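You operate a simulated robot arm through the tools that you are given. There is no shell and no other tool. Be economical: measure what you need, move in short steps, check, and stop when the job is done.

You are at the controls of a simulated robot arm. One attempt, no reset.

JOB
Tape the clamped core all round with the orange tape instead of the green.
Fine: green roll on to the grey stub, new roll on the arm, arm in, turn the hand wheel, arm out.

The check looks at the end state, three seconds after you hand in, the way a careful person would. Anything else that was tipped, shoved, dropped, spilled or broken makes it a failure.

ROBOT AND FRAMES
A 7-joint arm with a two-finger parallel gripper, fixed in place. Base frame: the origin is at the foot of the arm, x ahead of it, y to its left, z up; the work surface is at about z = 0. Units: mm, degrees, N and s.
With the tool pointing down near the work surface it reaches from about 220 to 580 mm from the base axis. Its first joint turns from -66.0 to 66.0 degrees. Payload 2.5 kg.
The TCP is the grasp point between the finger pads, 23 mm short of the fingertips. In the tool frame z runs along the fingers and y along their closing line. The gripper opens to 94 mm. The fingers are 38 mm wide and 10 mm thick; the gripper's body (54 by 96 mm) begins 39 mm behind the TCP.
Orientation is that of the tool frame in the base frame, as [roll, pitch, yaw] about the fixed x, y, z axes, in that order (R = Rz(yaw) Ry(pitch) Rx(roll)). With the fingers straight down and closing along the base's y, the tool's x points along the base's -x, its y along +y and its z along -z.

CONTROLS
- The arm moves only by the tool apply_moves. Its argument "steps" is a list of rows, each a list of 6 numbers: the shift along the tool's x, y, z in mm, then the turn, a rotation vector about the tool's x, y, z in degrees. In form: [[x, y, z, ax, ay, az], ...]. A call has 1 to 10 rows; each row shifts and turns the commanded pose from where the row before left it, along the tool's axes as they then stand. "claw" is the gripper command, from -1 (shut) to 1 (fully open), values between in proportion, set as the call begins (left out, the last holds). A row lasts 0.2 s, in which the tool goes at most 50 mm and 8.6 degrees; a call with a longer step from one row to the next is refused whole, and so is a gripper value outside its range. A pose out of reach is approached as far as the arm can. The call stops where the force on the tool passes 70 N (or 10 N more than at its start, if that is more) or the arm is blocked; 0.2 s more then pass. Each finger travels about 108 mm/s and halts on what it meets, pressing with about 23 N; the grip force reading is that of the motor and also rises with nothing between the fingers. The clock runs only during rows and for 0.2 s after the last one: add rows that do not move to give the fingers time. The reply holds the time, the measured pose of the TCP, the force on the tool along the base axes, the opening and the grip force, in the units named above and with some noise, with the torque about the TCP (base axes, N m) and any sound that the robot's microphone picked up.
- Cameras (640 x 400 px; columns grow to the right, rows downward): "scene" is fixed at [97, -395.4, 546.3]; the picture's right is [0.92, -0.40, 0.00], its down [-0.23, -0.52, -0.82] and it looks along [0.33, 0.76, -0.57] (base axes); focal length 373 px, centre (320, 200). "wrist" rides on the gripper at [86, 16, -75] in the tool frame; the picture's right is [-0.18, 0.98, 0.00], its down [-0.58, -0.11, -0.81] and it looks along [-0.79, -0.15, 0.59] (tool axes); focal length 243 px, centre (320, 200). There is no depth. A picture from a camera that has moved, and an enlarged one, comes with that camera's place and axes in the base frame and with its lens. The place of the scene camera against the robot may be out by one fixed shift of up to 12 mm in any direction.
- get_image(camera): a new picture of that camera. No time passes.
- inspect(camera, box): a new picture of the part [left, top, right, bottom] of that camera's present view, enlarged. No time passes.
- sign_off(): hands the job in; it is judged then, once.

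Work in short steps. Places have to be worked out from the pictures, the camera data and where the tool is seen: move nearer, look again, correct. Check each grasp and each placing, and mend what went wrong. You have 120 turns and 84 pictures in all, those below and enlarged ones among them. Open the gripper and draw the arm clear of the work before you hand the job in, unless the task says otherwise; then end with one line.

The tools are called after "Emit:" as a command line: name --pt "numbers of a row" for each row, then --argument value for the rest, lists and objects as JSON in quotes. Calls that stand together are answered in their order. apply_moves: Moves the arm, as the interface text tells. Its arguments: {"type":"object","properties":{"steps":{"type":"array"},"claw":{"type":"number"}},"required":["steps"]} The other tools are called the same way: get_image (camera) takes a picture; inspect (camera, box) takes an enlarged picture of a part of a camera's view; sign_off () hands the job in.

At the start:

```text
t: 0.0
ee_pos: [373.9, 52.8, 299.3]
orientation: [180.0, 0.1, -180.0]
ft_force: [1.0, -0.2, -0.2]
wrist_torque: [0.02, 0.01, -0.01]
gripper_width: 94.1
grasp_force: 0.0
```

scene: 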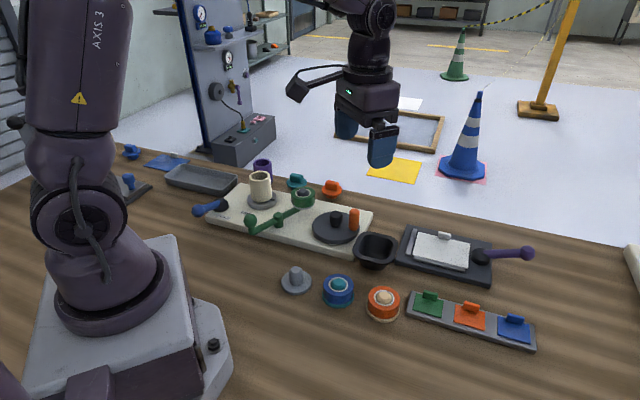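
wrist: 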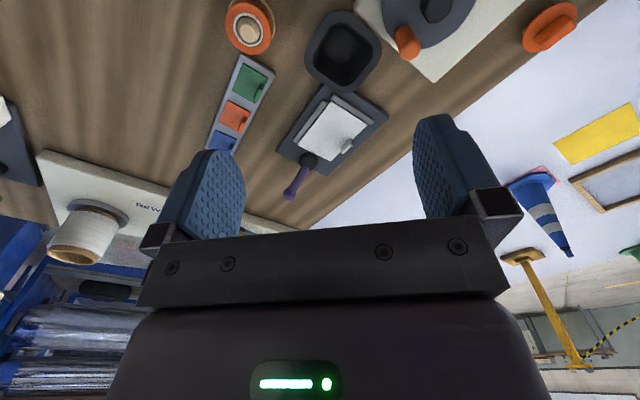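

I'll start by enlarging the machine and the rolls in the scene view.

Emit:
inspect --camera "scene" --box '[180, 140, 400, 278]'

Emit:
inspect --camera "scene" --box '[260, 220, 550, 360]'

```text
2.90 times, centred on (290, 209) of scene
camera zoom: at [97.0, -395.4, 546.3], right [0.92, -0.4, 0.0], down [-0.23, -0.52, -0.82], along [0.33, 0.76, -0.57], focal length 1080 px, centre (407, 174)
```

zoom: 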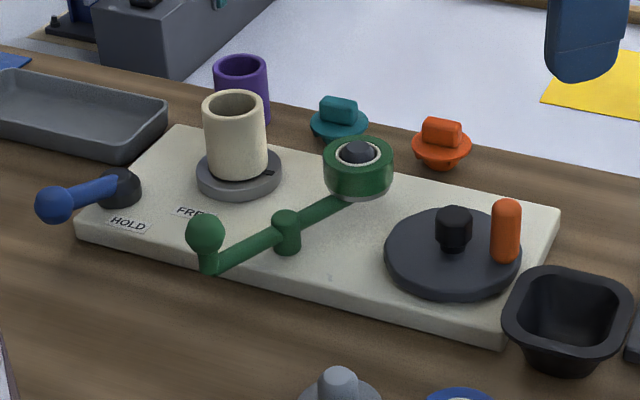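

```text
2.21 times, centred on (405, 290) of scene
camera zoom: at [97.0, -395.4, 546.3], right [0.92, -0.4, 0.0], down [-0.23, -0.52, -0.82], along [0.33, 0.76, -0.57], focal length 822 px, centre (132, 1)
```

zoom: 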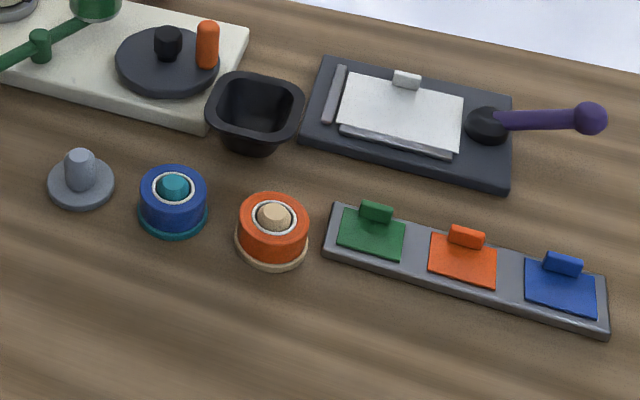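

The machine has a core in a chuck near (267,347), the arm pivot near (273,235), the green roll near (348,280) and the wheel near (382,174). The stub is near (239,40) and the orange roll near (356,-67). Next I move the wrist camera so it looks at the machine, staying at this height.

Emit:
apply_moves --pt "29 30 0 0 0 0" --pt "29 30 0 0 0 0" --pt "29 30 0 0 0 0" --pt "29 30 0 0 0 0" --pt "29 30 0 0 0 0" --pt "29 30 0 0 0 0" --pt "0 0 0 0 0 -8.5" --pt "0 0 0 0 0 -8.5" --pt "0 0 0 0 0 -8.5" --pt "0 0 0 0 0 -8.5" --claw 1

Emit:
get_image --camera "wrist"

```text
t: 2.2
ee_pos: [199.2, 231.4, 300.6]
orientation: [179.9, 0.0, -145.9]
ft_force: [1.0, -0.2, -0.1]
wrist_torque: [0.02, 0.03, 0.01]
gripper_width: 93.9
grasp_force: 0.1
```

```text
79 pictures are left
camera wrist: at [119.6, 196.8, 374.9], right [-0.4, 0.92, 0.0], down [0.54, 0.24, 0.81], along [0.74, 0.32, -0.59], focal length 243 px, centre (320, 200)
```

wrist: 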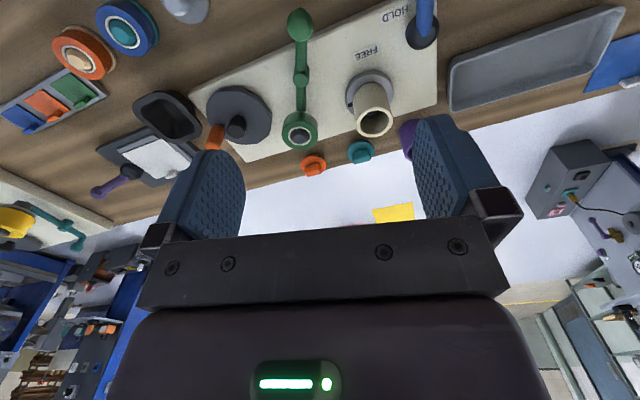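

Emit:
inspect --camera "wrist" --box '[180, 0, 460, 175]'

```text
2.29 times, centred on (320, 88) of wrist
camera zoom: at [119.6, 196.8, 374.9], right [-0.4, 0.92, 0.0], down [0.54, 0.24, 0.81], along [0.74, 0.32, -0.59], focal length 555 px, centre (320, 457)
```

zoom: 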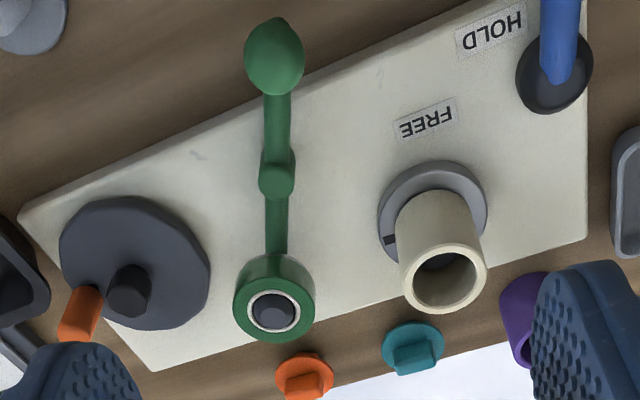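

From the wrist picture the roll on the arm is about (365,268), the pivot (280,239), the arm knob (221,217), the core (272,342) and the hub (397,172). The lever sits on the HOLD side. The scene camera looks about 12 mm low in x. Next I get a closer view of the stub and the loose rolls.

Emit:
apply_moves --pt "0 0 0 0 0 8.5" --pt "0 0 0 0 0 8.5" --pt "0 0 0 0 0 8.5" --pt "0 0 0 0 0 8.5" --pt "-10 -32 20 0 0 0" --pt "-10 -32 20 0 0 0" --pt "-10 -32 20 0 0 0" --pt "-10 -32 20 0 0 0" --pt "-10 -32 20 0 0 0"

Emit:
get_image --camera "wrist"

```text
t: 4.2
ee_pos: [248.9, 72.4, 197.7]
orientation: [180.0, 0.0, -180.0]
ft_force: [0.4, -0.4, -0.3]
wrist_torque: [-0.03, 0.0, 0.02]
gripper_width: 94.0
grasp_force: 0.1
```

```text
77 pictures are left
camera wrist: at [165.3, 89.2, 273.3], right [0.18, 0.98, 0.0], down [0.58, -0.11, 0.81], along [0.79, -0.15, -0.59], focal length 243 px, centre (320, 200)
```

wrist: 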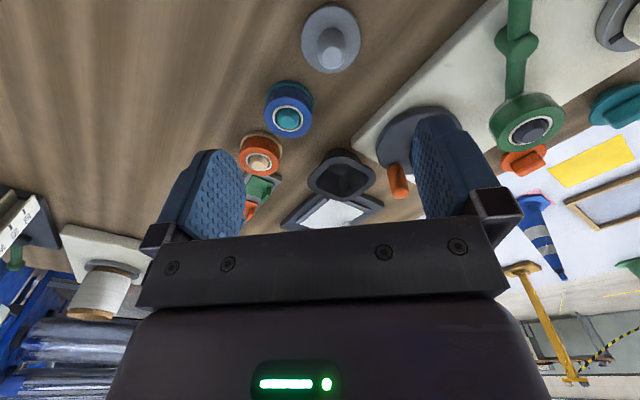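

Emit:
inspect --camera "wrist" --box '[230, 0, 390, 100]'

Emit:
inspect --camera "wrist" --box '[430, 0, 640, 160]'

Emit:
inspect --camera "wrist" --box '[220, 80, 380, 180]'

```text
4.00 times, centred on (310, 50) of wrist
camera zoom: at [165.3, 89.2, 273.3], right [0.18, 0.98, 0.0], down [0.58, -0.11, 0.81], along [0.79, -0.15, -0.59], focal length 970 px, centre (360, 800)
```

zoom: 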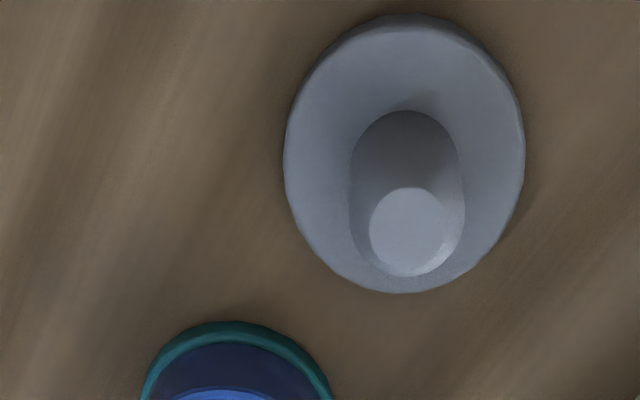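

```text
2.50 times, centred on (535, 80) of wrist
camera zoom: at [165.3, 89.2, 273.3], right [0.18, 0.98, 0.0], down [0.58, -0.11, 0.81], along [0.79, -0.15, -0.59], focal length 606 px, centre (-218, 500)
```

zoom: 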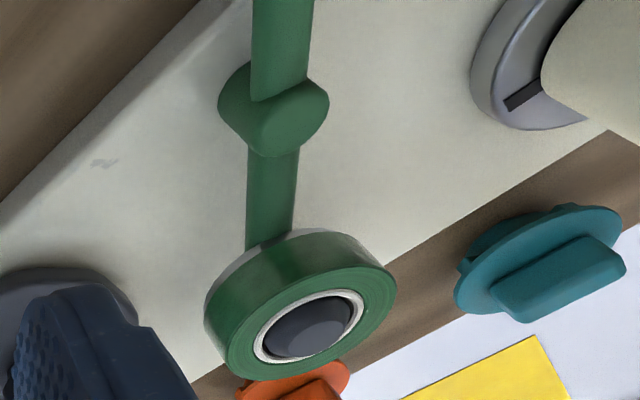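

```text
4.00 times, centred on (300, 130) of wrist
camera zoom: at [165.3, 89.2, 273.3], right [0.18, 0.98, 0.0], down [0.58, -0.11, 0.81], along [0.79, -0.15, -0.59], focal length 970 px, centre (400, 480)
```

zoom: 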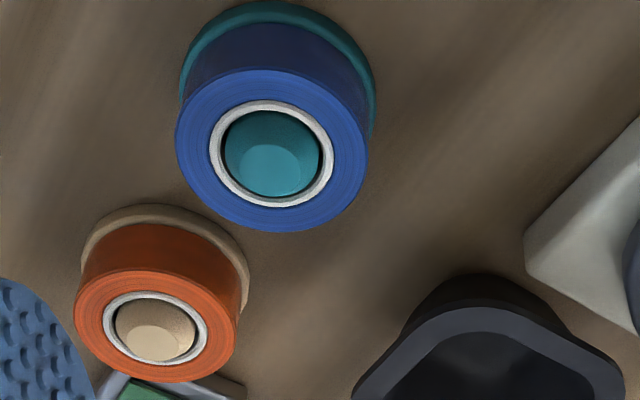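

The stub measures about (263,81) with its top at z≈46. The orange roll is at (377,-34), z 8–40 and 55 mm across. The green roll on the arm is at about (360,268) with its top at z≈68. I move above the green roll with the closing line square to the arm, then look.

Emit:
apply_moves --pt "-22 39 0 0 0 0" --pt "-22 39 0 0 0 0" --pt "-22 39 0 0 0 0" --pt "-22 39 0 0 0 0" --pt "-23 39 0 0 0 0" --pt "0 0 0 0 0 -8.5" --pt "0 0 0 0 0 -8.5" --pt "0 0 30 0 0 0" --pt "0 0 30 0 0 0" --claw 0.7

Emit:
get_image --camera "wrist"

Emit:
inspect --camera "scene" --box '[180, 110, 420, 260]'

```text
t: 6.2
ee_pos: [359.3, 266.8, 140.0]
orientation: [-180.0, 0.0, -162.8]
ft_force: [0.2, 0.6, -0.2]
wrist_torque: [0.01, -0.01, -0.03]
gripper_width: 79.9
grasp_force: 0.2
```

```text
73 pictures are left
camera wrist: at [272.8, 256.5, 214.5], right [-0.11, 0.99, 0.0], down [0.59, 0.07, 0.81], along [0.8, 0.09, -0.59], focal length 243 px, centre (320, 200)
```

wrist: 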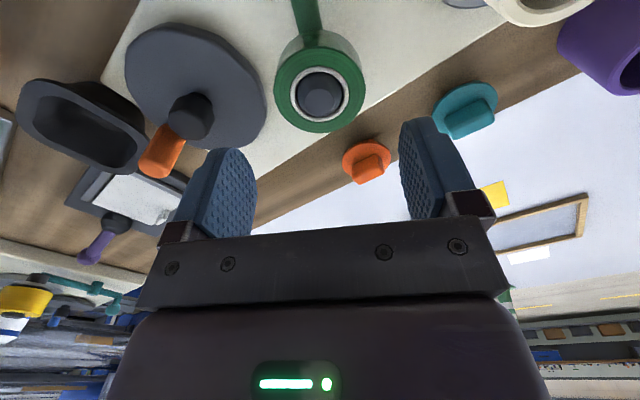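

```text
2.67 times, centred on (300, 185) of scene
camera zoom: at [97.0, -395.4, 546.3], right [0.92, -0.4, 0.0], down [-0.23, -0.52, -0.82], along [0.33, 0.76, -0.57], focal length 994 px, centre (373, 240)
```

zoom: 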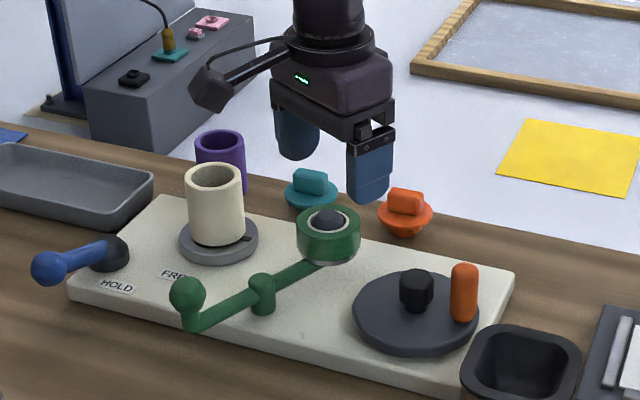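

The roll triangulates to about (353,266) with its top at z≈72. I shift 6 mm and come down to just above it for a check.

Emit:
apply_moves --pt "6 0.8 15 0 0 0" --pt "0 0 15 0 0 0" --pt "0 0 15 0 0 0"

Emit:
get_image --camera "wrist"

Emit:
inspect --camera "scene" --box '[220, 130, 380, 230]'

```text
t: 7.0
ee_pos: [354.0, 265.3, 95.6]
orientation: [180.0, 0.1, -162.9]
ft_force: [0.1, -0.3, 0.3]
wrist_torque: [-0.02, -0.01, -0.02]
gripper_width: 79.8
grasp_force: 0.0
```

```text
71 pictures are left
camera wrist: at [268.4, 255.9, 168.9], right [-0.11, 0.99, 0.0], down [0.59, 0.07, 0.81], along [0.8, 0.09, -0.59], focal length 243 px, centre (320, 200)
```

wrist: 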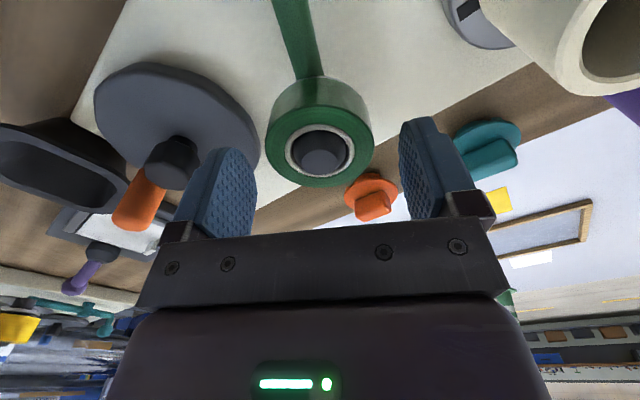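

```text
4.00 times, centred on (300, 180) of scene
camera zoom: at [97.0, -395.4, 546.3], right [0.92, -0.4, 0.0], down [-0.23, -0.52, -0.82], along [0.33, 0.76, -0.57], focal length 1490 px, centre (400, 280)
```

zoom: 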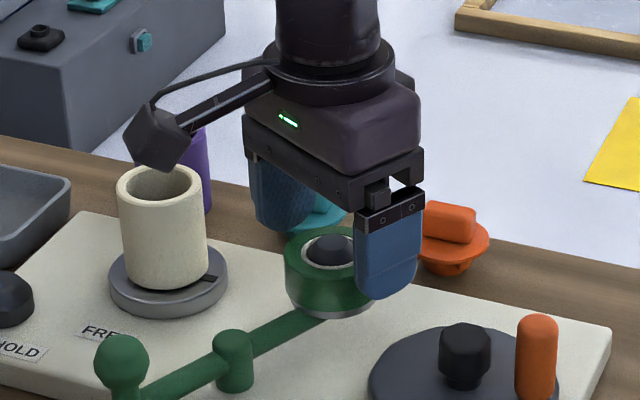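

The roll centre is (354,265.5) with its top at z≈69, so the gripper is centred. I come down and close.

Emit:
apply_moves --pt "0 0 10 0 0 0" --pt "0 0 10 0 0 0" --pt "0 0 12 0 0 0"

Emit:
apply_moves --pt "0 0 0 0 0 0" --pt "0 0 0 0 0 0" --pt "0 0 0 0 0 0" --claw 0

Emit:
get_image --camera "wrist"

```text
t: 7.8
ee_pos: [352.7, 265.8, 63.8]
orientation: [180.0, 0.1, -163.1]
ft_force: [-0.1, 0.1, -0.2]
wrist_torque: [0.04, 0.06, -0.01]
gripper_width: 80.0
grasp_force: 0.0
```

```text
t: 8.6
ee_pos: [353.5, 266.4, 63.4]
orientation: [179.9, 0.0, -163.1]
ft_force: [2.2, 1.7, -4.2]
wrist_torque: [-0.06, 0.17, -0.03]
gripper_width: 51.5
grasp_force: 23.3
```

```text
69 pictures are left
camera wrist: at [268.3, 256.1, 137.1], right [-0.11, 0.99, 0.0], down [0.59, 0.07, 0.81], along [0.8, 0.09, -0.59], focal length 243 px, centre (320, 200)
```

wrist: 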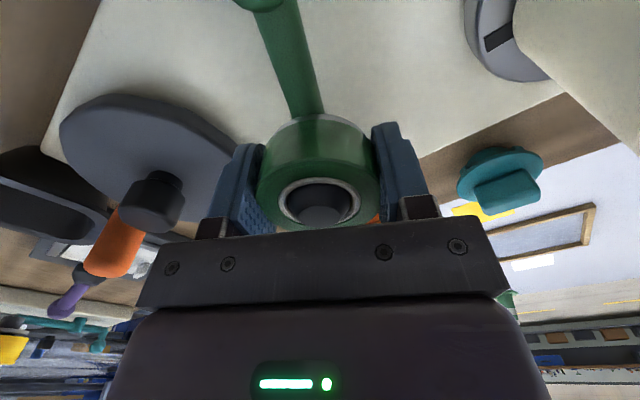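

The gripper holds the roll at 51.5 mm. Now I lift straight up.

Emit:
apply_moves --pt "0 0 -8 0 0 0" --pt "0 0 -10 0 0 0" --pt "0 0 -12 0 0 0" --pt "0 0 -15 0 0 0" --pt "0 0 -20 0 0 0" --pt "0 0 -20 0 0 0"

Emit:
get_image --camera "wrist"

Emit:
inspect --camera "scene" --box '[180, 110, 420, 260]'

```text
t: 10.0
ee_pos: [354.1, 266.7, 148.1]
orientation: [180.0, 0.0, -163.1]
ft_force: [0.4, 0.3, -0.7]
wrist_torque: [0.01, 0.04, 0.02]
gripper_width: 51.4
grasp_force: 22.7
```

```text
68 pictures are left
camera wrist: at [268.2, 257.3, 221.9], right [-0.11, 0.99, 0.0], down [0.59, 0.07, 0.81], along [0.8, 0.09, -0.59], focal length 243 px, centre (320, 200)
```

wrist: 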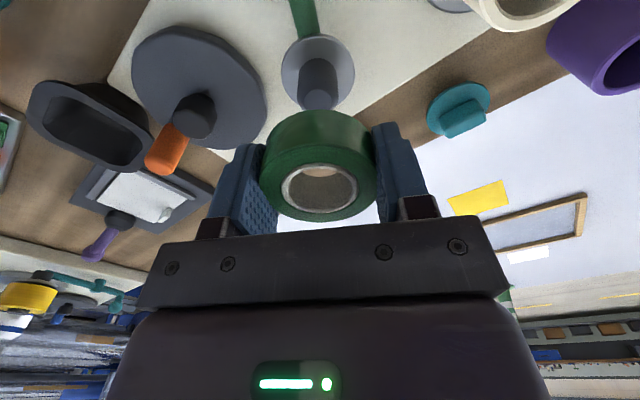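

```text
2.67 times, centred on (300, 185) of scene
camera zoom: at [97.0, -395.3, 546.3], right [0.92, -0.4, 0.0], down [-0.23, -0.52, -0.82], along [0.33, 0.76, -0.57], focal length 994 px, centre (373, 240)
```

zoom: 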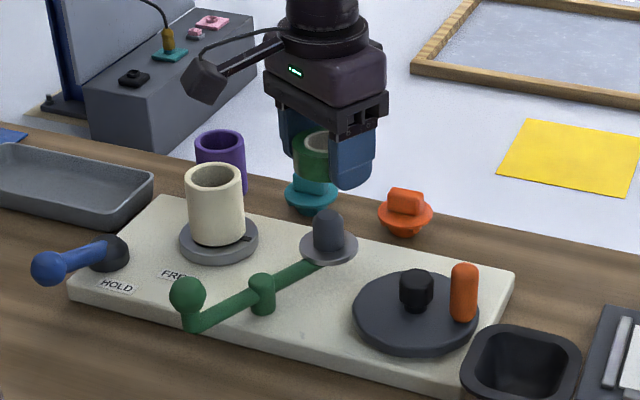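

The green roll is off its spindle. I carry it above the stub at (263,81).

Emit:
apply_moves --pt "28.2 -30.1 0 0 0 0" --pt "28.2 -30.1 0 0 0 0" --pt "28.2 -30.1 0 0 0 0" --pt "28.2 -30.1 0 0 0 0" --pt "28.2 -30.1 0 0 0 0" --pt "0 0 20 0 0 0" --pt "0 0 20 0 0 0"

Emit:
get_image --camera "wrist"

Emit:
inspect --camera "scene" --box '[210, 180, 450, 330]'

```text
t: 11.6
ee_pos: [265.0, 79.7, 107.7]
orientation: [179.9, 0.0, -163.0]
ft_force: [0.1, 0.0, -0.1]
wrist_torque: [0.01, 0.01, 0.01]
gripper_width: 51.2
grasp_force: 23.2
```

```text
66 pictures are left
camera wrist: at [178.4, 70.1, 181.6], right [-0.11, 0.99, 0.0], down [0.59, 0.07, 0.81], along [0.8, 0.09, -0.59], focal length 243 px, centre (320, 200)
```

wrist: 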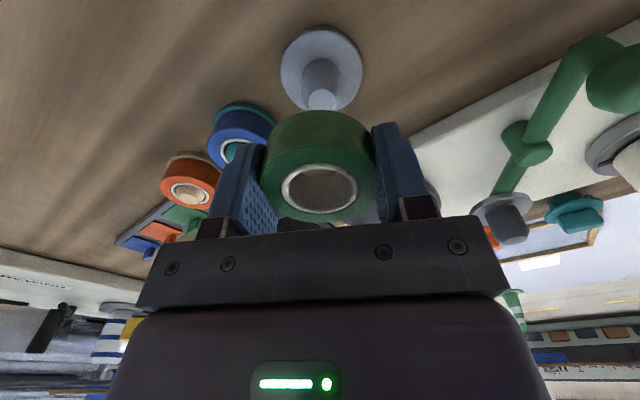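

```text
2.67 times, centred on (330, 255) of scene
camera zoom: at [97.0, -395.4, 546.3], right [0.92, -0.4, 0.0], down [-0.23, -0.52, -0.82], along [0.33, 0.76, -0.57], focal length 994 px, centre (293, 53)
```

zoom: 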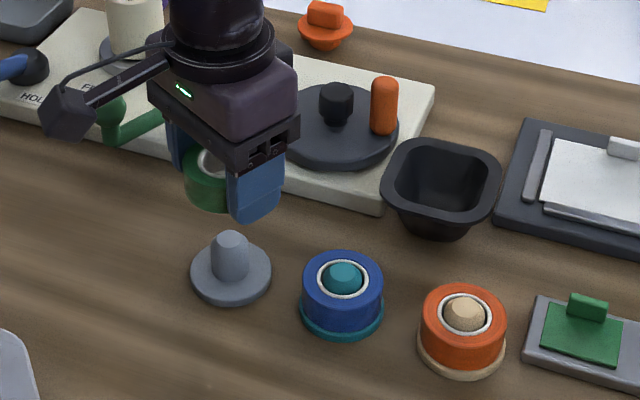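

I enlarge the wrist view of the stub to refine its centre.

Emit:
inspect --camera "wrist" --box '[240, 10, 400, 110]'

```text
4.00 times, centred on (320, 60) of wrist
camera zoom: at [178.4, 70.1, 181.6], right [-0.11, 0.99, 0.0], down [0.59, 0.07, 0.81], along [0.8, 0.09, -0.59], focal length 970 px, centre (320, 760)
```

zoom: 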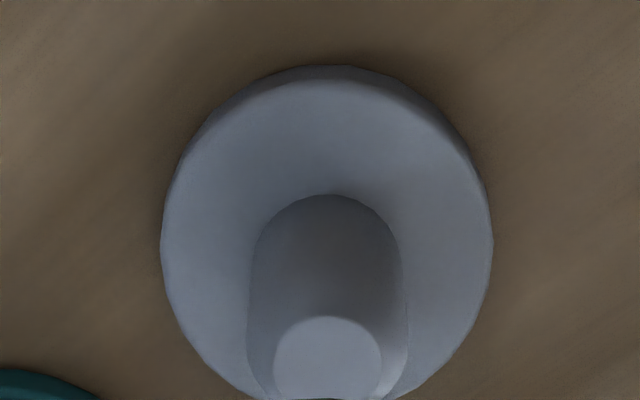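

The stub centre is about (262.5,80.6), with its top at z≈45. I make a small correction and lower the roll onto it.

Emit:
apply_moves --pt "1.2 1.3 15 0 0 0" --pt "0 0 15 0 0 0" --pt "0 0 10 0 0 0" --pt "0 0 8 0 0 0" --pt "0 0 8 0 0 0"

Emit:
inspect --camera "scene" --box '[220, 210, 380, 310]'

Emit:
get_image --camera "wrist"

```text
t: 12.8
ee_pos: [262.8, 84.4, 51.4]
orientation: [-180.0, 0.1, -163.1]
ft_force: [-0.1, -0.1, 0.5]
wrist_torque: [-0.02, 0.02, -0.02]
gripper_width: 51.4
grasp_force: 23.6
```

```text
4.00 times, centred on (300, 260) of scene
camera zoom: at [97.0, -395.4, 546.3], right [0.92, -0.4, 0.0], down [-0.23, -0.52, -0.82], along [0.33, 0.76, -0.57], focal length 1490 px, centre (400, -40)
```

zoom: 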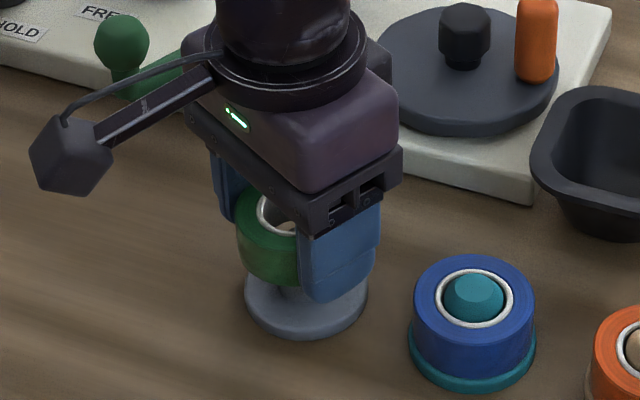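

```text
62 pictures are left
camera wrist: at [176.1, 73.0, 126.2], right [-0.11, 0.99, 0.0], down [0.59, 0.07, 0.81], along [0.8, 0.09, -0.59], focal length 243 px, centre (320, 200)
```

wrist: 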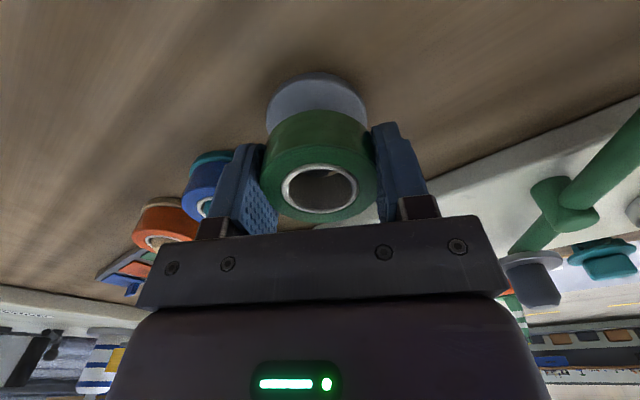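

The stub is inside the hole with no contact force yet. The disc centre looks about 2 mm to the tool's -y side, so I shift that way and go on down slowly.

Emit:
apply_moves --pt "0 -2 3 0 0 0" --pt "0 0 4 0 0 0" --pt "0 0 4 0 0 0"

Emit:
inspect --camera "wrist" --box '[240, 60, 400, 230]'

```text
t: 13.6
ee_pos: [263.7, 80.5, 42.5]
orientation: [180.0, 0.2, -163.0]
ft_force: [7.4, 1.9, 2.6]
wrist_torque: [0.05, -0.13, -0.03]
gripper_width: 51.3
grasp_force: 22.6
```

```text
2.35 times, centred on (320, 145) of wrist
camera zoom: at [177.2, 70.8, 115.6], right [-0.11, 0.99, 0.0], down [0.58, 0.06, 0.81], along [0.8, 0.09, -0.59], focal length 571 px, centre (320, 329)
```

zoom: 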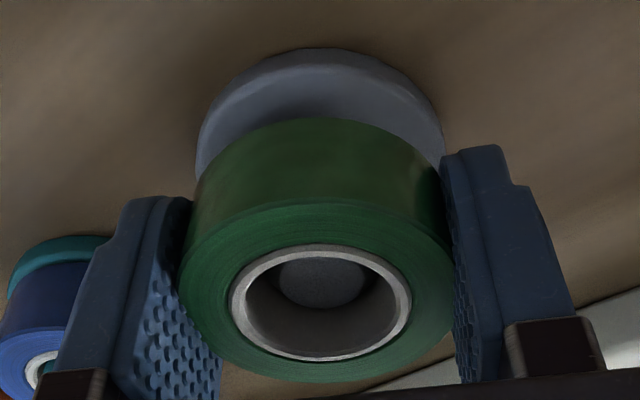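

Contact pushes the roll towards +x by about 7 N, and the stub sits at the far side of the hole. I shift forward 2 mm and continue down.

Emit:
apply_moves --pt "-2 0 0 0 0 0" --pt "0 0 3 0 0 0" --pt "0 0 3 0 0 0"

```text
t: 14.4
ee_pos: [264.4, 81.0, 35.5]
orientation: [180.0, -0.1, -163.0]
ft_force: [2.0, 0.4, -0.5]
wrist_torque: [0.0, 0.01, -0.01]
gripper_width: 51.2
grasp_force: 23.1
```

Emit:
apply_moves --pt "-0.5 0 2 0 0 0" --pt "0 0 2 0 0 0"

Emit:
inspect --camera "scene" --box '[220, 210, 380, 310]'

```text
t: 15.0
ee_pos: [263.9, 80.7, 31.0]
orientation: [-179.9, -0.1, -163.0]
ft_force: [-4.5, 0.3, 18.0]
wrist_torque: [-0.36, -0.19, -0.09]
gripper_width: 51.2
grasp_force: 23.1
```

```text
4.00 times, centred on (300, 260) of scene
camera zoom: at [96.9, -395.4, 546.3], right [0.92, -0.4, 0.0], down [-0.23, -0.52, -0.82], along [0.33, 0.76, -0.57], focal length 1490 px, centre (400, -40)
```

zoom: 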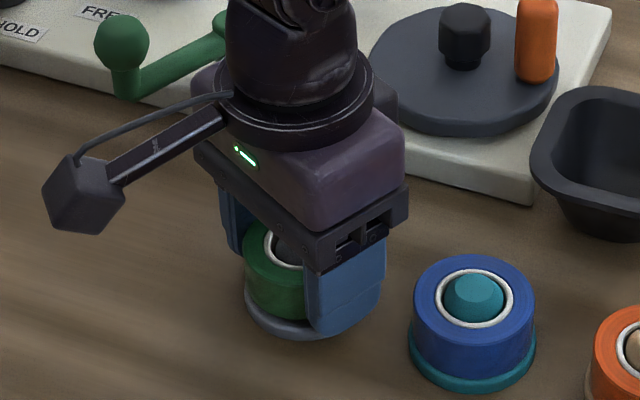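

The roll is seated, with 18 N upward at TCP z≈31. I release it and rise.

Emit:
apply_moves --pt "0 0 -0.5 0 0 0" --pt "0 0 0 0 0 0" --claw 0.6

Emit:
apply_moves --pt "0 0 -20 0 0 0" --pt "0 0 -30 0 0 0" --pt "0 0 -40 0 0 0"

Emit:
inspect --camera "scene" --box '[240, 200, 480, 350]'

Emit:
get_image --camera "wrist"

```text
t: 15.6
ee_pos: [265.2, 81.5, 30.6]
orientation: [-180.0, -0.1, -163.0]
ft_force: [0.5, -0.1, 0.3]
wrist_torque: [0.01, -0.02, -0.01]
gripper_width: 74.8
grasp_force: 0.0
```

```text
t: 16.4
ee_pos: [262.4, 83.3, 119.6]
orientation: [-179.9, -0.1, -163.0]
ft_force: [0.5, -0.2, -0.5]
wrist_torque: [0.01, 0.04, -0.04]
gripper_width: 74.8
grasp_force: 0.0
```

```text
2.67 times, centred on (360, 275) of scene
camera zoom: at [97.0, -395.3, 546.3], right [0.92, -0.4, 0.0], down [-0.23, -0.52, -0.82], along [0.33, 0.76, -0.57], focal length 994 px, centre (213, 0)
```

zoom: 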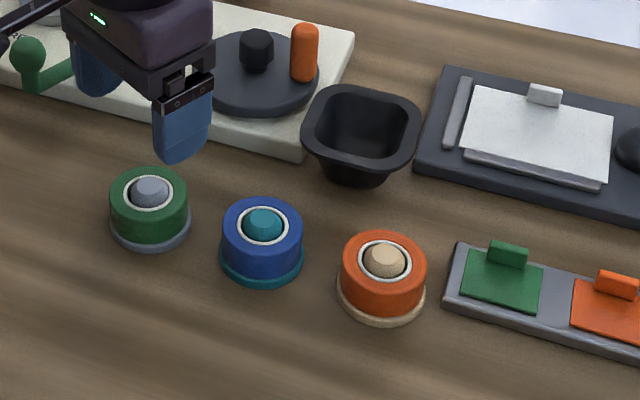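

```text
58 pictures are left
camera wrist: at [176.4, 73.1, 194.6], right [-0.11, 0.99, 0.0], down [0.59, 0.07, 0.81], along [0.8, 0.09, -0.59], focal length 243 px, centre (320, 200)
```

wrist: 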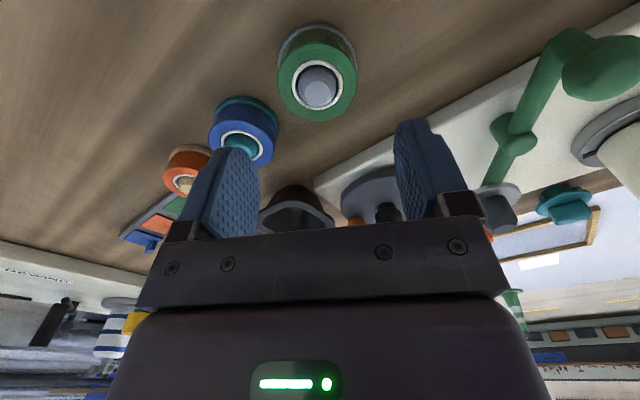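

Green is seated on the stub. I go above the orange roll at (377,-34), turned so the fingers clear the blue roll.

Emit:
apply_moves --pt "0 0 0 0 0 8.4" --pt "0 0 0 0 0 8.4" --pt "0 0 0 0 0 8.4" --pt "0 0 0 0 0 8.4" --pt "0 0 0 0 0 8.4" --pt "-37.8 -14.1 0 0 0 0" --pt "-37.8 -14.1 0 0 0 0" --pt "-37.8 -14.1 0 0 0 0" --pt "-37.8 -14.1 0 0 0 0" --pt "0 0 20 0 0 0"

Emit:
get_image --camera "wrist"

```text
t: 18.6
ee_pos: [378.4, -33.0, 102.3]
orientation: [-179.9, -0.1, 155.0]
ft_force: [-0.3, 0.1, 0.6]
wrist_torque: [-0.01, 0.02, 0.0]
gripper_width: 74.9
grasp_force: 0.1
```

```text
57 pictures are left
camera wrist: at [309.0, 17.6, 176.2], right [0.58, 0.81, 0.0], down [0.48, -0.34, 0.81], along [0.66, -0.47, -0.59], focal length 243 px, centre (320, 200)
```

wrist: 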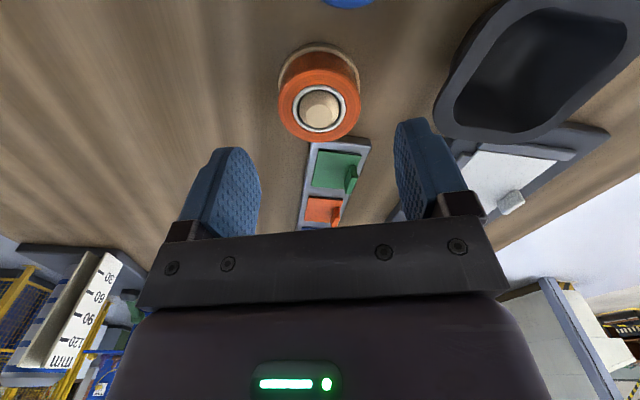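

The roll is centred sideways and about 2 mm further forward. I correct and come down for a check.

Emit:
apply_moves --pt "-2 0 18 0 0 0" --pt "0 0 18 0 0 0"

Emit:
inspect --camera "wrist" --box '[200, 40, 440, 240]'

Emit:
inspect --camera "scene" --box '[300, 200, 460, 340]'

```text
t: 19.2
ee_pos: [380.0, -33.8, 65.1]
orientation: [-180.0, 0.1, 155.0]
ft_force: [-1.0, -0.8, 0.2]
wrist_torque: [0.01, -0.01, -0.03]
gripper_width: 75.1
grasp_force: 0.1
```

```text
2.00 times, centred on (320, 140) of wrist
camera zoom: at [310.9, 17.2, 138.9], right [0.58, 0.81, 0.0], down [0.48, -0.34, 0.81], along [0.66, -0.47, -0.59], focal length 485 px, centre (320, 320)
```

zoom: 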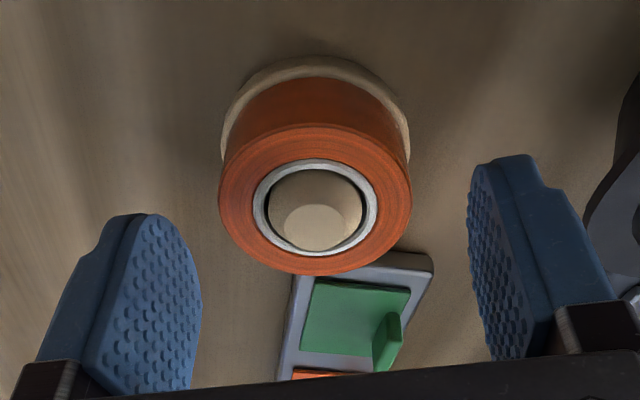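

```text
2.86 times, centred on (380, 270) of scene
camera zoom: at [97.0, -395.4, 546.3], right [0.92, -0.4, 0.0], down [-0.23, -0.52, -0.82], along [0.33, 0.76, -0.57], focal length 1064 px, centre (149, 0)
```

zoom: 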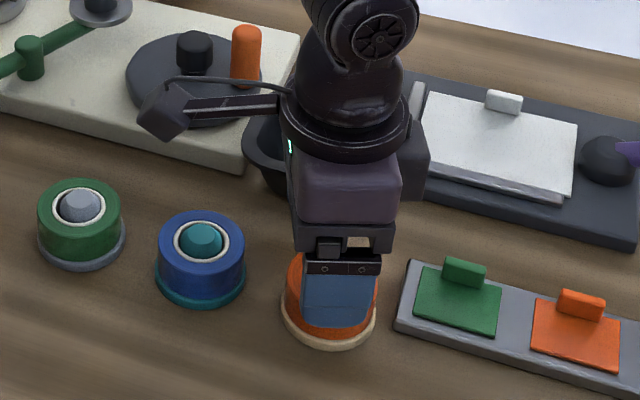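

It is aligned, apart from 1 mm sideways. I come down to TCP z≈32.5 and grip.

Emit:
apply_moves --pt "0 -1 11 0 0 0" --pt "0 0 11 0 0 0" --pt "0 0 10.5 0 0 0"

Emit:
apply_moves --pt "0 0 0 0 0 0" --pt "0 0 0 0 0 0" --pt "0 0 0 0 0 0" --claw 0

Emit:
apply_moves --pt "0 0 -10 0 0 0" --pt "0 0 -15 0 0 0" --pt "0 0 -20 0 0 0" --pt "0 0 -30 0 0 0" --pt "0 0 -35 0 0 0"

Emit:
get_image --camera "wrist"

```text
t: 20.0
ee_pos: [379.9, -36.4, 31.1]
orientation: [-180.0, 0.0, 155.1]
ft_force: [-0.1, 0.2, -0.2]
wrist_torque: [-0.01, -0.02, -0.02]
gripper_width: 75.3
grasp_force: 0.1
```

```text
t: 20.8
ee_pos: [379.8, -34.9, 32.3]
orientation: [180.0, 0.1, 155.0]
ft_force: [0.1, -0.4, 0.8]
wrist_torque: [-0.02, 0.01, -0.02]
gripper_width: 51.5
grasp_force: 23.0
```

```text
t: 22.0
ee_pos: [379.2, -34.2, 142.2]
orientation: [-180.0, -0.1, 155.1]
ft_force: [-0.5, -0.7, -0.7]
wrist_torque: [-0.03, -0.02, -0.01]
gripper_width: 51.2
grasp_force: 23.5
```

```text
54 pictures are left
camera wrist: at [308.8, 15.6, 217.3], right [0.58, 0.81, 0.0], down [0.48, -0.34, 0.81], along [0.66, -0.47, -0.59], focal length 243 px, centre (320, 200)
```

wrist: 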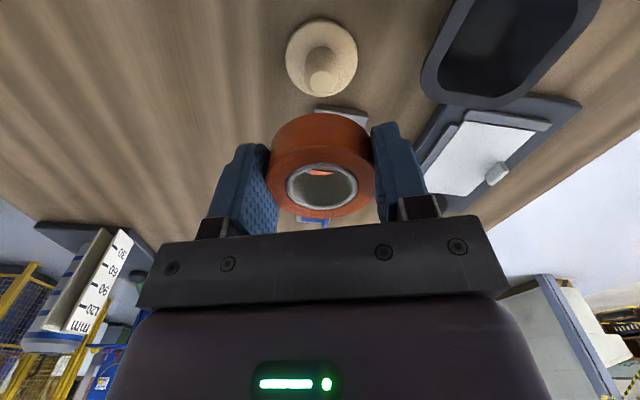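

I have the orange roll. I carry it to above the empty spindle at about (353.5,266) with the same heading as when I lifted green off.

Emit:
apply_moves --pt "21.6 37.4 -1 0 0 0" --pt "21.6 37.4 -1 0 0 0" --pt "21.6 37.4 -1 0 0 0" --pt "21.6 37.4 -1 0 0 0" --pt "21.6 37.4 -1 0 0 0" --pt "21.6 37.4 -1 0 0 0" --pt "21.6 37.4 0 0 0 0"

Emit:
apply_moves --pt "0 0 0 0 0 -8.4" --pt "0 0 0 0 0 -8.4" --pt "0 0 0 0 0 -8.4" --pt "0 0 0 0 0 -8.4" --pt "0 0 0 0 0 -8.4"

Emit:
inspect --camera "wrist" --box '[220, 0, 420, 220]'

```text
t: 23.6
ee_pos: [352.9, 265.2, 150.1]
orientation: [-180.0, 0.0, 155.0]
ft_force: [0.0, 0.0, 0.8]
wrist_torque: [0.01, -0.01, 0.01]
gripper_width: 51.2
grasp_force: 22.9
```

```text
t: 24.8
ee_pos: [352.4, 264.7, 148.7]
orientation: [180.0, 0.1, -162.8]
ft_force: [0.6, -0.3, -0.4]
wrist_torque: [-0.04, -0.01, -0.01]
gripper_width: 51.2
grasp_force: 22.7
```

```text
1.82 times, centred on (320, 110) of wrist
camera zoom: at [267.0, 255.5, 223.4], right [-0.11, 0.99, 0.0], down [0.59, 0.07, 0.81], along [0.8, 0.09, -0.59], focal length 441 px, centre (320, 364)
```

zoom: 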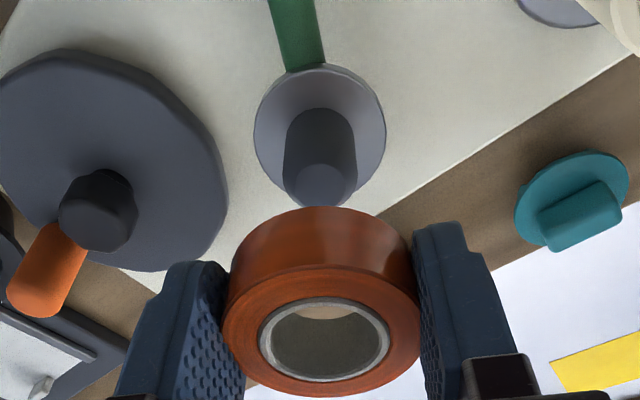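

The spindle is 1–2 mm forward of the hole. I shift 2 mm forward, lower to just above the tip and check.

Emit:
apply_moves --pt "-2 0 15 0 0 0" --pt "0 0 15 0 0 0" --pt "0 0 13 0 0 0"

Emit:
inspect --camera "wrist" --box '[220, 40, 420, 240]'

Emit:
inspect --camera "scene" --box '[220, 130, 380, 230]'

```text
t: 25.6
ee_pos: [355.0, 266.5, 106.9]
orientation: [180.0, 0.1, -163.0]
ft_force: [-2.8, -1.3, 8.0]
wrist_torque: [-0.03, 0.12, -0.01]
gripper_width: 51.0
grasp_force: 22.8
```

```text
2.00 times, centred on (320, 140) of wrist
camera zoom: at [269.2, 256.3, 181.0], right [-0.11, 0.99, 0.0], down [0.59, 0.07, 0.81], along [0.8, 0.09, -0.59], focal length 485 px, centre (320, 320)
```

zoom: 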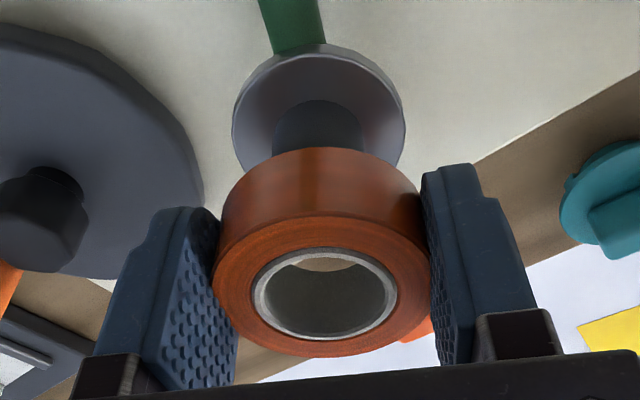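

```text
4.00 times, centred on (300, 180) of scene
camera zoom: at [96.9, -395.4, 546.3], right [0.92, -0.4, 0.0], down [-0.23, -0.52, -0.82], along [0.33, 0.76, -0.57], focal length 1490 px, centre (400, 280)
```

zoom: 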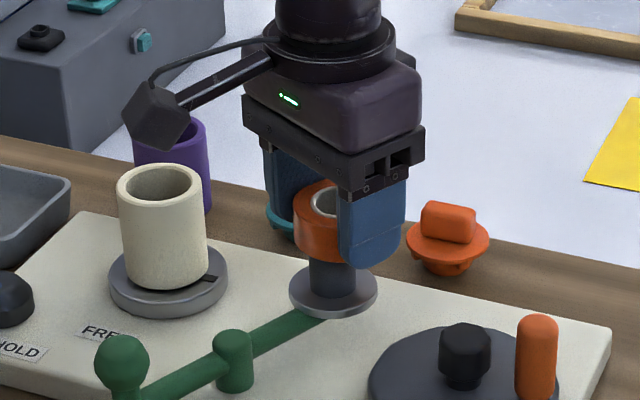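

It touched the tip lightly, pushed towards -x. I back off by 2 mm along the tool's x and lower gently.

Emit:
apply_moves --pt "0 0 -3 0 0 0" --pt "2 0.5 0 0 0 0" --pt "0 0 4 0 0 0" --pt "0 0 4 0 0 0"

```text
t: 26.6
ee_pos: [354.2, 267.8, 101.9]
orientation: [179.9, 0.2, -163.0]
ft_force: [2.1, 0.1, 12.3]
wrist_torque: [-0.05, 0.06, 0.05]
gripper_width: 51.5
grasp_force: 22.9
```

Emit:
inspect --camera "wrist" --box '[220, 40, 420, 240]'

Emit:
inspect --camera "scene" --box '[260, 160, 340, 220]'

```text
2.00 times, centred on (320, 140) of wrist
camera zoom: at [267.6, 257.0, 176.1], right [-0.11, 0.99, 0.0], down [0.59, 0.06, 0.81], along [0.8, 0.09, -0.59], focal length 485 px, centre (320, 320)
```

zoom: 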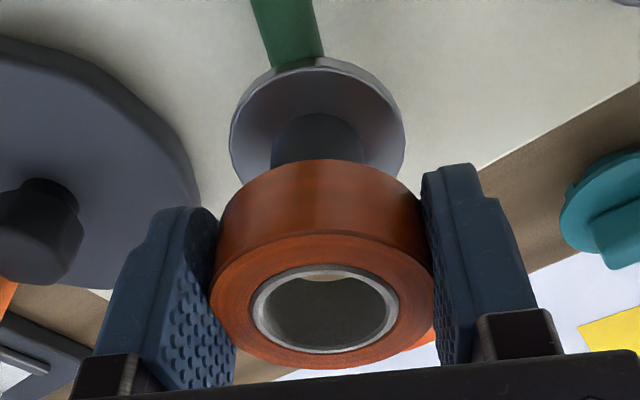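

```text
6.67 times, centred on (300, 190) of scene
camera zoom: at [96.9, -395.4, 546.3], right [0.92, -0.4, 0.0], down [-0.23, -0.52, -0.82], along [0.33, 0.76, -0.57], focal length 2484 px, centre (453, 267)
```

zoom: 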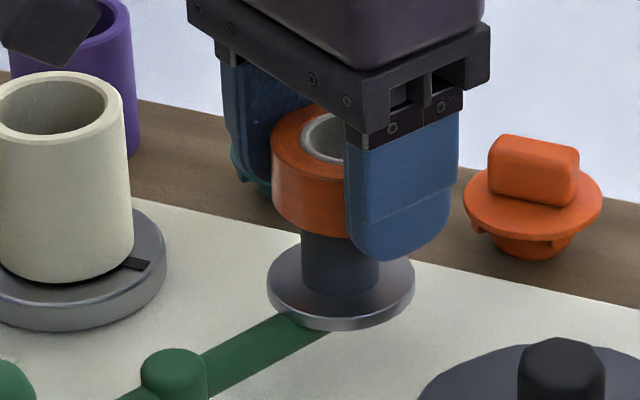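

The roll slid up a little in the grip, so the hole is catching on the tip. The flange reads about 1.5 mm to the tool's -y side and slightly forward. I lift, correct and look for a clean entry.

Emit:
apply_moves --pt "0 0 -10 0 0 0" --pt "-0.7 -1.4 0 0 0 0" --pt "0 0 0 0 0 0"

Emit:
inspect --camera "wrist" --box '[220, 40, 420, 240]'

Emit:
inspect --camera "scene" --box '[260, 160, 340, 220]'

```text
t: 27.4
ee_pos: [353.8, 265.4, 110.9]
orientation: [-179.9, 0.0, -163.0]
ft_force: [0.2, 0.1, 0.0]
wrist_torque: [-0.02, 0.02, -0.03]
gripper_width: 51.2
grasp_force: 23.1
```

```text
2.00 times, centred on (320, 140) of wrist
camera zoom: at [268.2, 254.9, 185.0], right [-0.11, 0.99, 0.0], down [0.59, 0.07, 0.81], along [0.8, 0.09, -0.59], focal length 485 px, centre (320, 320)
```

zoom: 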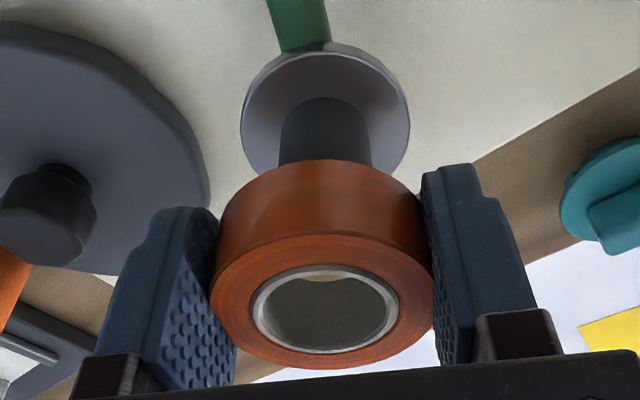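

```text
6.67 times, centred on (300, 190) of scene
camera zoom: at [97.0, -395.4, 546.3], right [0.92, -0.4, 0.0], down [-0.23, -0.52, -0.82], along [0.33, 0.76, -0.57], focal length 2484 px, centre (453, 267)
```

zoom: 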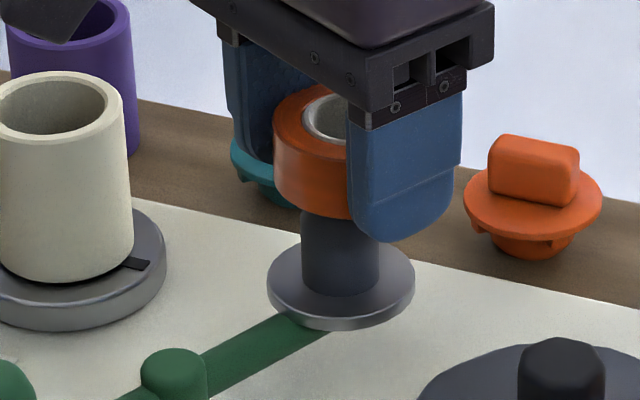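

Combining the scene view (roll about 4.5 mm to the picture's right of the spindle) with the wrist view (about 1 mm) puts the roll roughly 5 mm too far in +x. Green also slipped about 8 mm down in the grip when it came off, so the true seating height here is TCP z≈67–72. I correct the position and look again.

Emit:
apply_moves --pt "4.6 1.1 0 0 0 0" --pt "0 0 0 0 0 0"

Emit:
inspect --camera "wrist" --box '[220, 40, 420, 240]'

Emit:
inspect --camera "scene" --box '[260, 160, 340, 220]'

```text
t: 28.0
ee_pos: [347.2, 264.8, 111.7]
orientation: [-179.9, 0.0, -163.0]
ft_force: [-0.4, -0.9, -0.7]
wrist_torque: [0.01, -0.01, 0.0]
gripper_width: 51.5
grasp_force: 22.7
```

```text
2.00 times, centred on (320, 140) of wrist
camera zoom: at [263.4, 254.6, 185.4], right [-0.11, 0.99, 0.0], down [0.59, 0.07, 0.81], along [0.8, 0.09, -0.59], focal length 485 px, centre (320, 320)
```

zoom: 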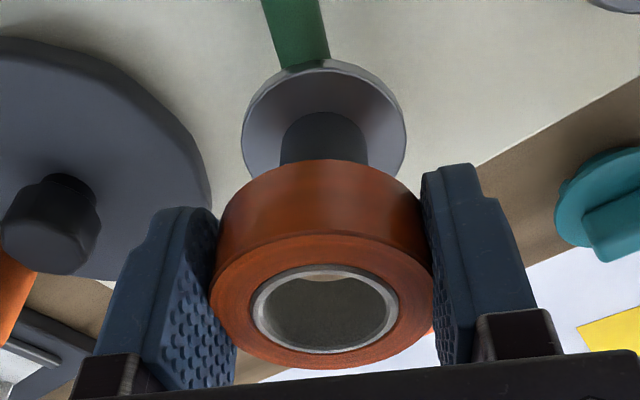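

```text
6.67 times, centred on (300, 190) of scene
camera zoom: at [97.0, -395.4, 546.3], right [0.92, -0.4, 0.0], down [-0.23, -0.52, -0.82], along [0.33, 0.76, -0.57], focal length 2484 px, centre (453, 267)
```

zoom: 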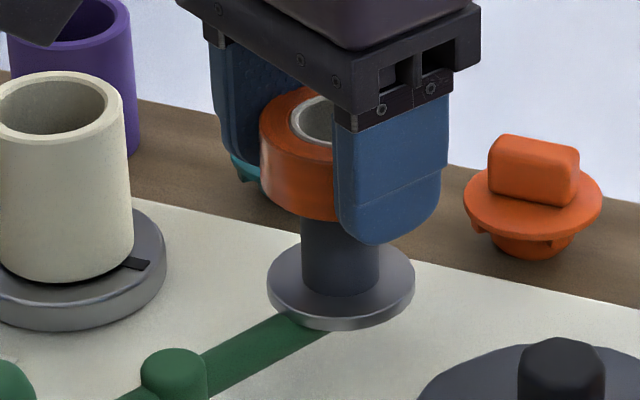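

Both views now agree to about 1 mm. I make that small correction and lower slowly.

Emit:
apply_moves --pt "-0.8 0.5 5 0 0 0" --pt "0 0 5 0 0 0" --pt "0 0 5 0 0 0" --pt "0 0 4 0 0 0"

Emit:
inspect --camera "wrist" --box '[220, 40, 420, 240]'

```text
t: 29.0
ee_pos: [350.3, 264.6, 91.7]
orientation: [-180.0, 0.0, -163.0]
ft_force: [-2.2, -1.4, 10.5]
wrist_torque: [-0.09, 0.13, -0.02]
gripper_width: 51.6
grasp_force: 23.4
```

```text
2.00 times, centred on (320, 140) of wrist
camera zoom: at [264.2, 256.0, 166.6], right [-0.11, 0.99, 0.0], down [0.59, 0.06, 0.81], along [0.8, 0.09, -0.59], focal length 485 px, centre (320, 320)
```

zoom: 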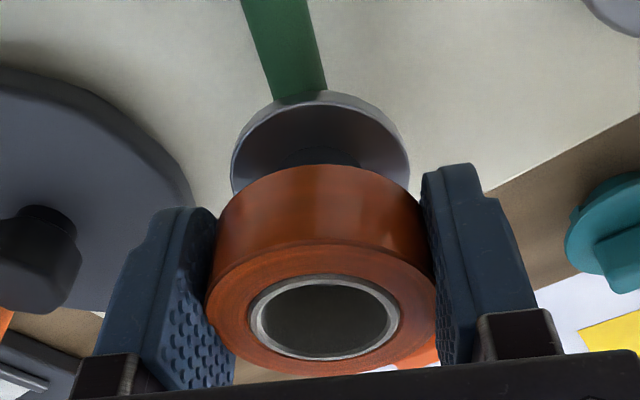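

The reaction puts the contact on the hole's -x/-y side. I ease up, move about 2 mm that way and go on.

Emit:
apply_moves --pt "0 0 -3 0 0 0" --pt "2.3 -0.8 0 0 0 0" --pt "0 0 3 0 0 0" --pt "0 0 2 0 0 0"

Emit:
inspect --camera "scene" --box '[260, 160, 340, 220]'

```text
t: 30.0
ee_pos: [347.8, 263.6, 89.7]
orientation: [179.9, 0.0, -163.0]
ft_force: [-1.3, -0.6, -0.1]
wrist_torque: [-0.03, 0.03, 0.03]
gripper_width: 51.4
grasp_force: 22.6
```

```text
6.67 times, centred on (300, 190) of scene
camera zoom: at [97.0, -395.4, 546.3], right [0.92, -0.4, 0.0], down [-0.23, -0.52, -0.82], along [0.33, 0.76, -0.57], focal length 2484 px, centre (453, 267)
```

zoom: 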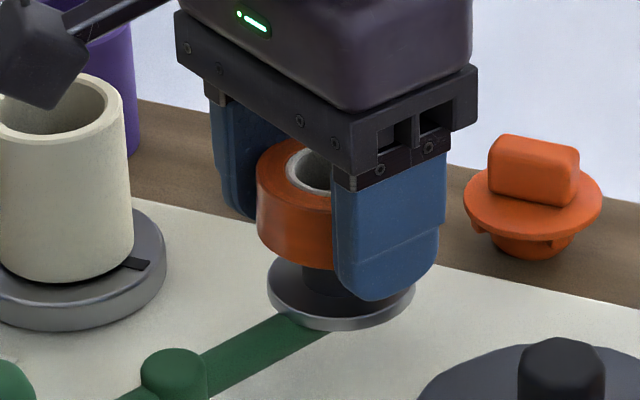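

The hole is on the spindle with almost no force. I go on down.

Emit:
apply_moves --pt "0.6 0 4 0 0 0" --pt "0 0 4 0 0 0" --pt "0 0 4 0 0 0"

```text
t: 30.8
ee_pos: [347.6, 263.2, 76.6]
orientation: [-180.0, 0.0, -163.0]
ft_force: [-0.8, 0.0, 0.3]
wrist_torque: [-0.01, -0.03, -0.04]
gripper_width: 51.3
grasp_force: 23.2
```

Emit:
apply_moves --pt "0 0 3 0 0 0" --pt "0 0 3 0 0 0" --pt "0 0 2 0 0 0"

Emit:
inspect --camera "scene" --box '[260, 160, 340, 220]'

```text
t: 31.6
ee_pos: [348.0, 264.5, 70.8]
orientation: [179.9, 0.1, -163.0]
ft_force: [-2.0, 1.2, 17.0]
wrist_torque: [0.04, -0.05, -0.04]
gripper_width: 51.5
grasp_force: 22.5
```

```text
6.67 times, centred on (300, 190) of scene
camera zoom: at [96.9, -395.4, 546.3], right [0.92, -0.4, 0.0], down [-0.23, -0.52, -0.82], along [0.33, 0.76, -0.57], focal length 2484 px, centre (453, 267)
```

zoom: 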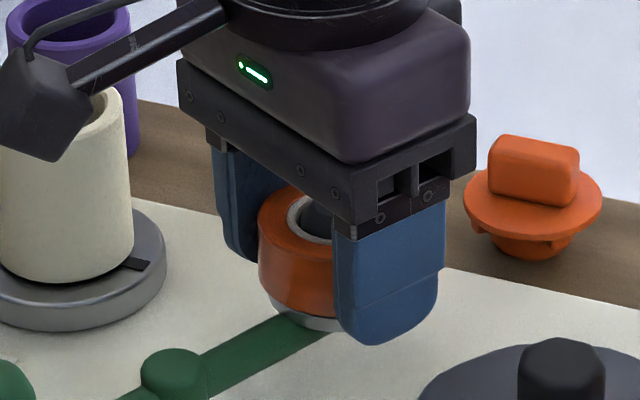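

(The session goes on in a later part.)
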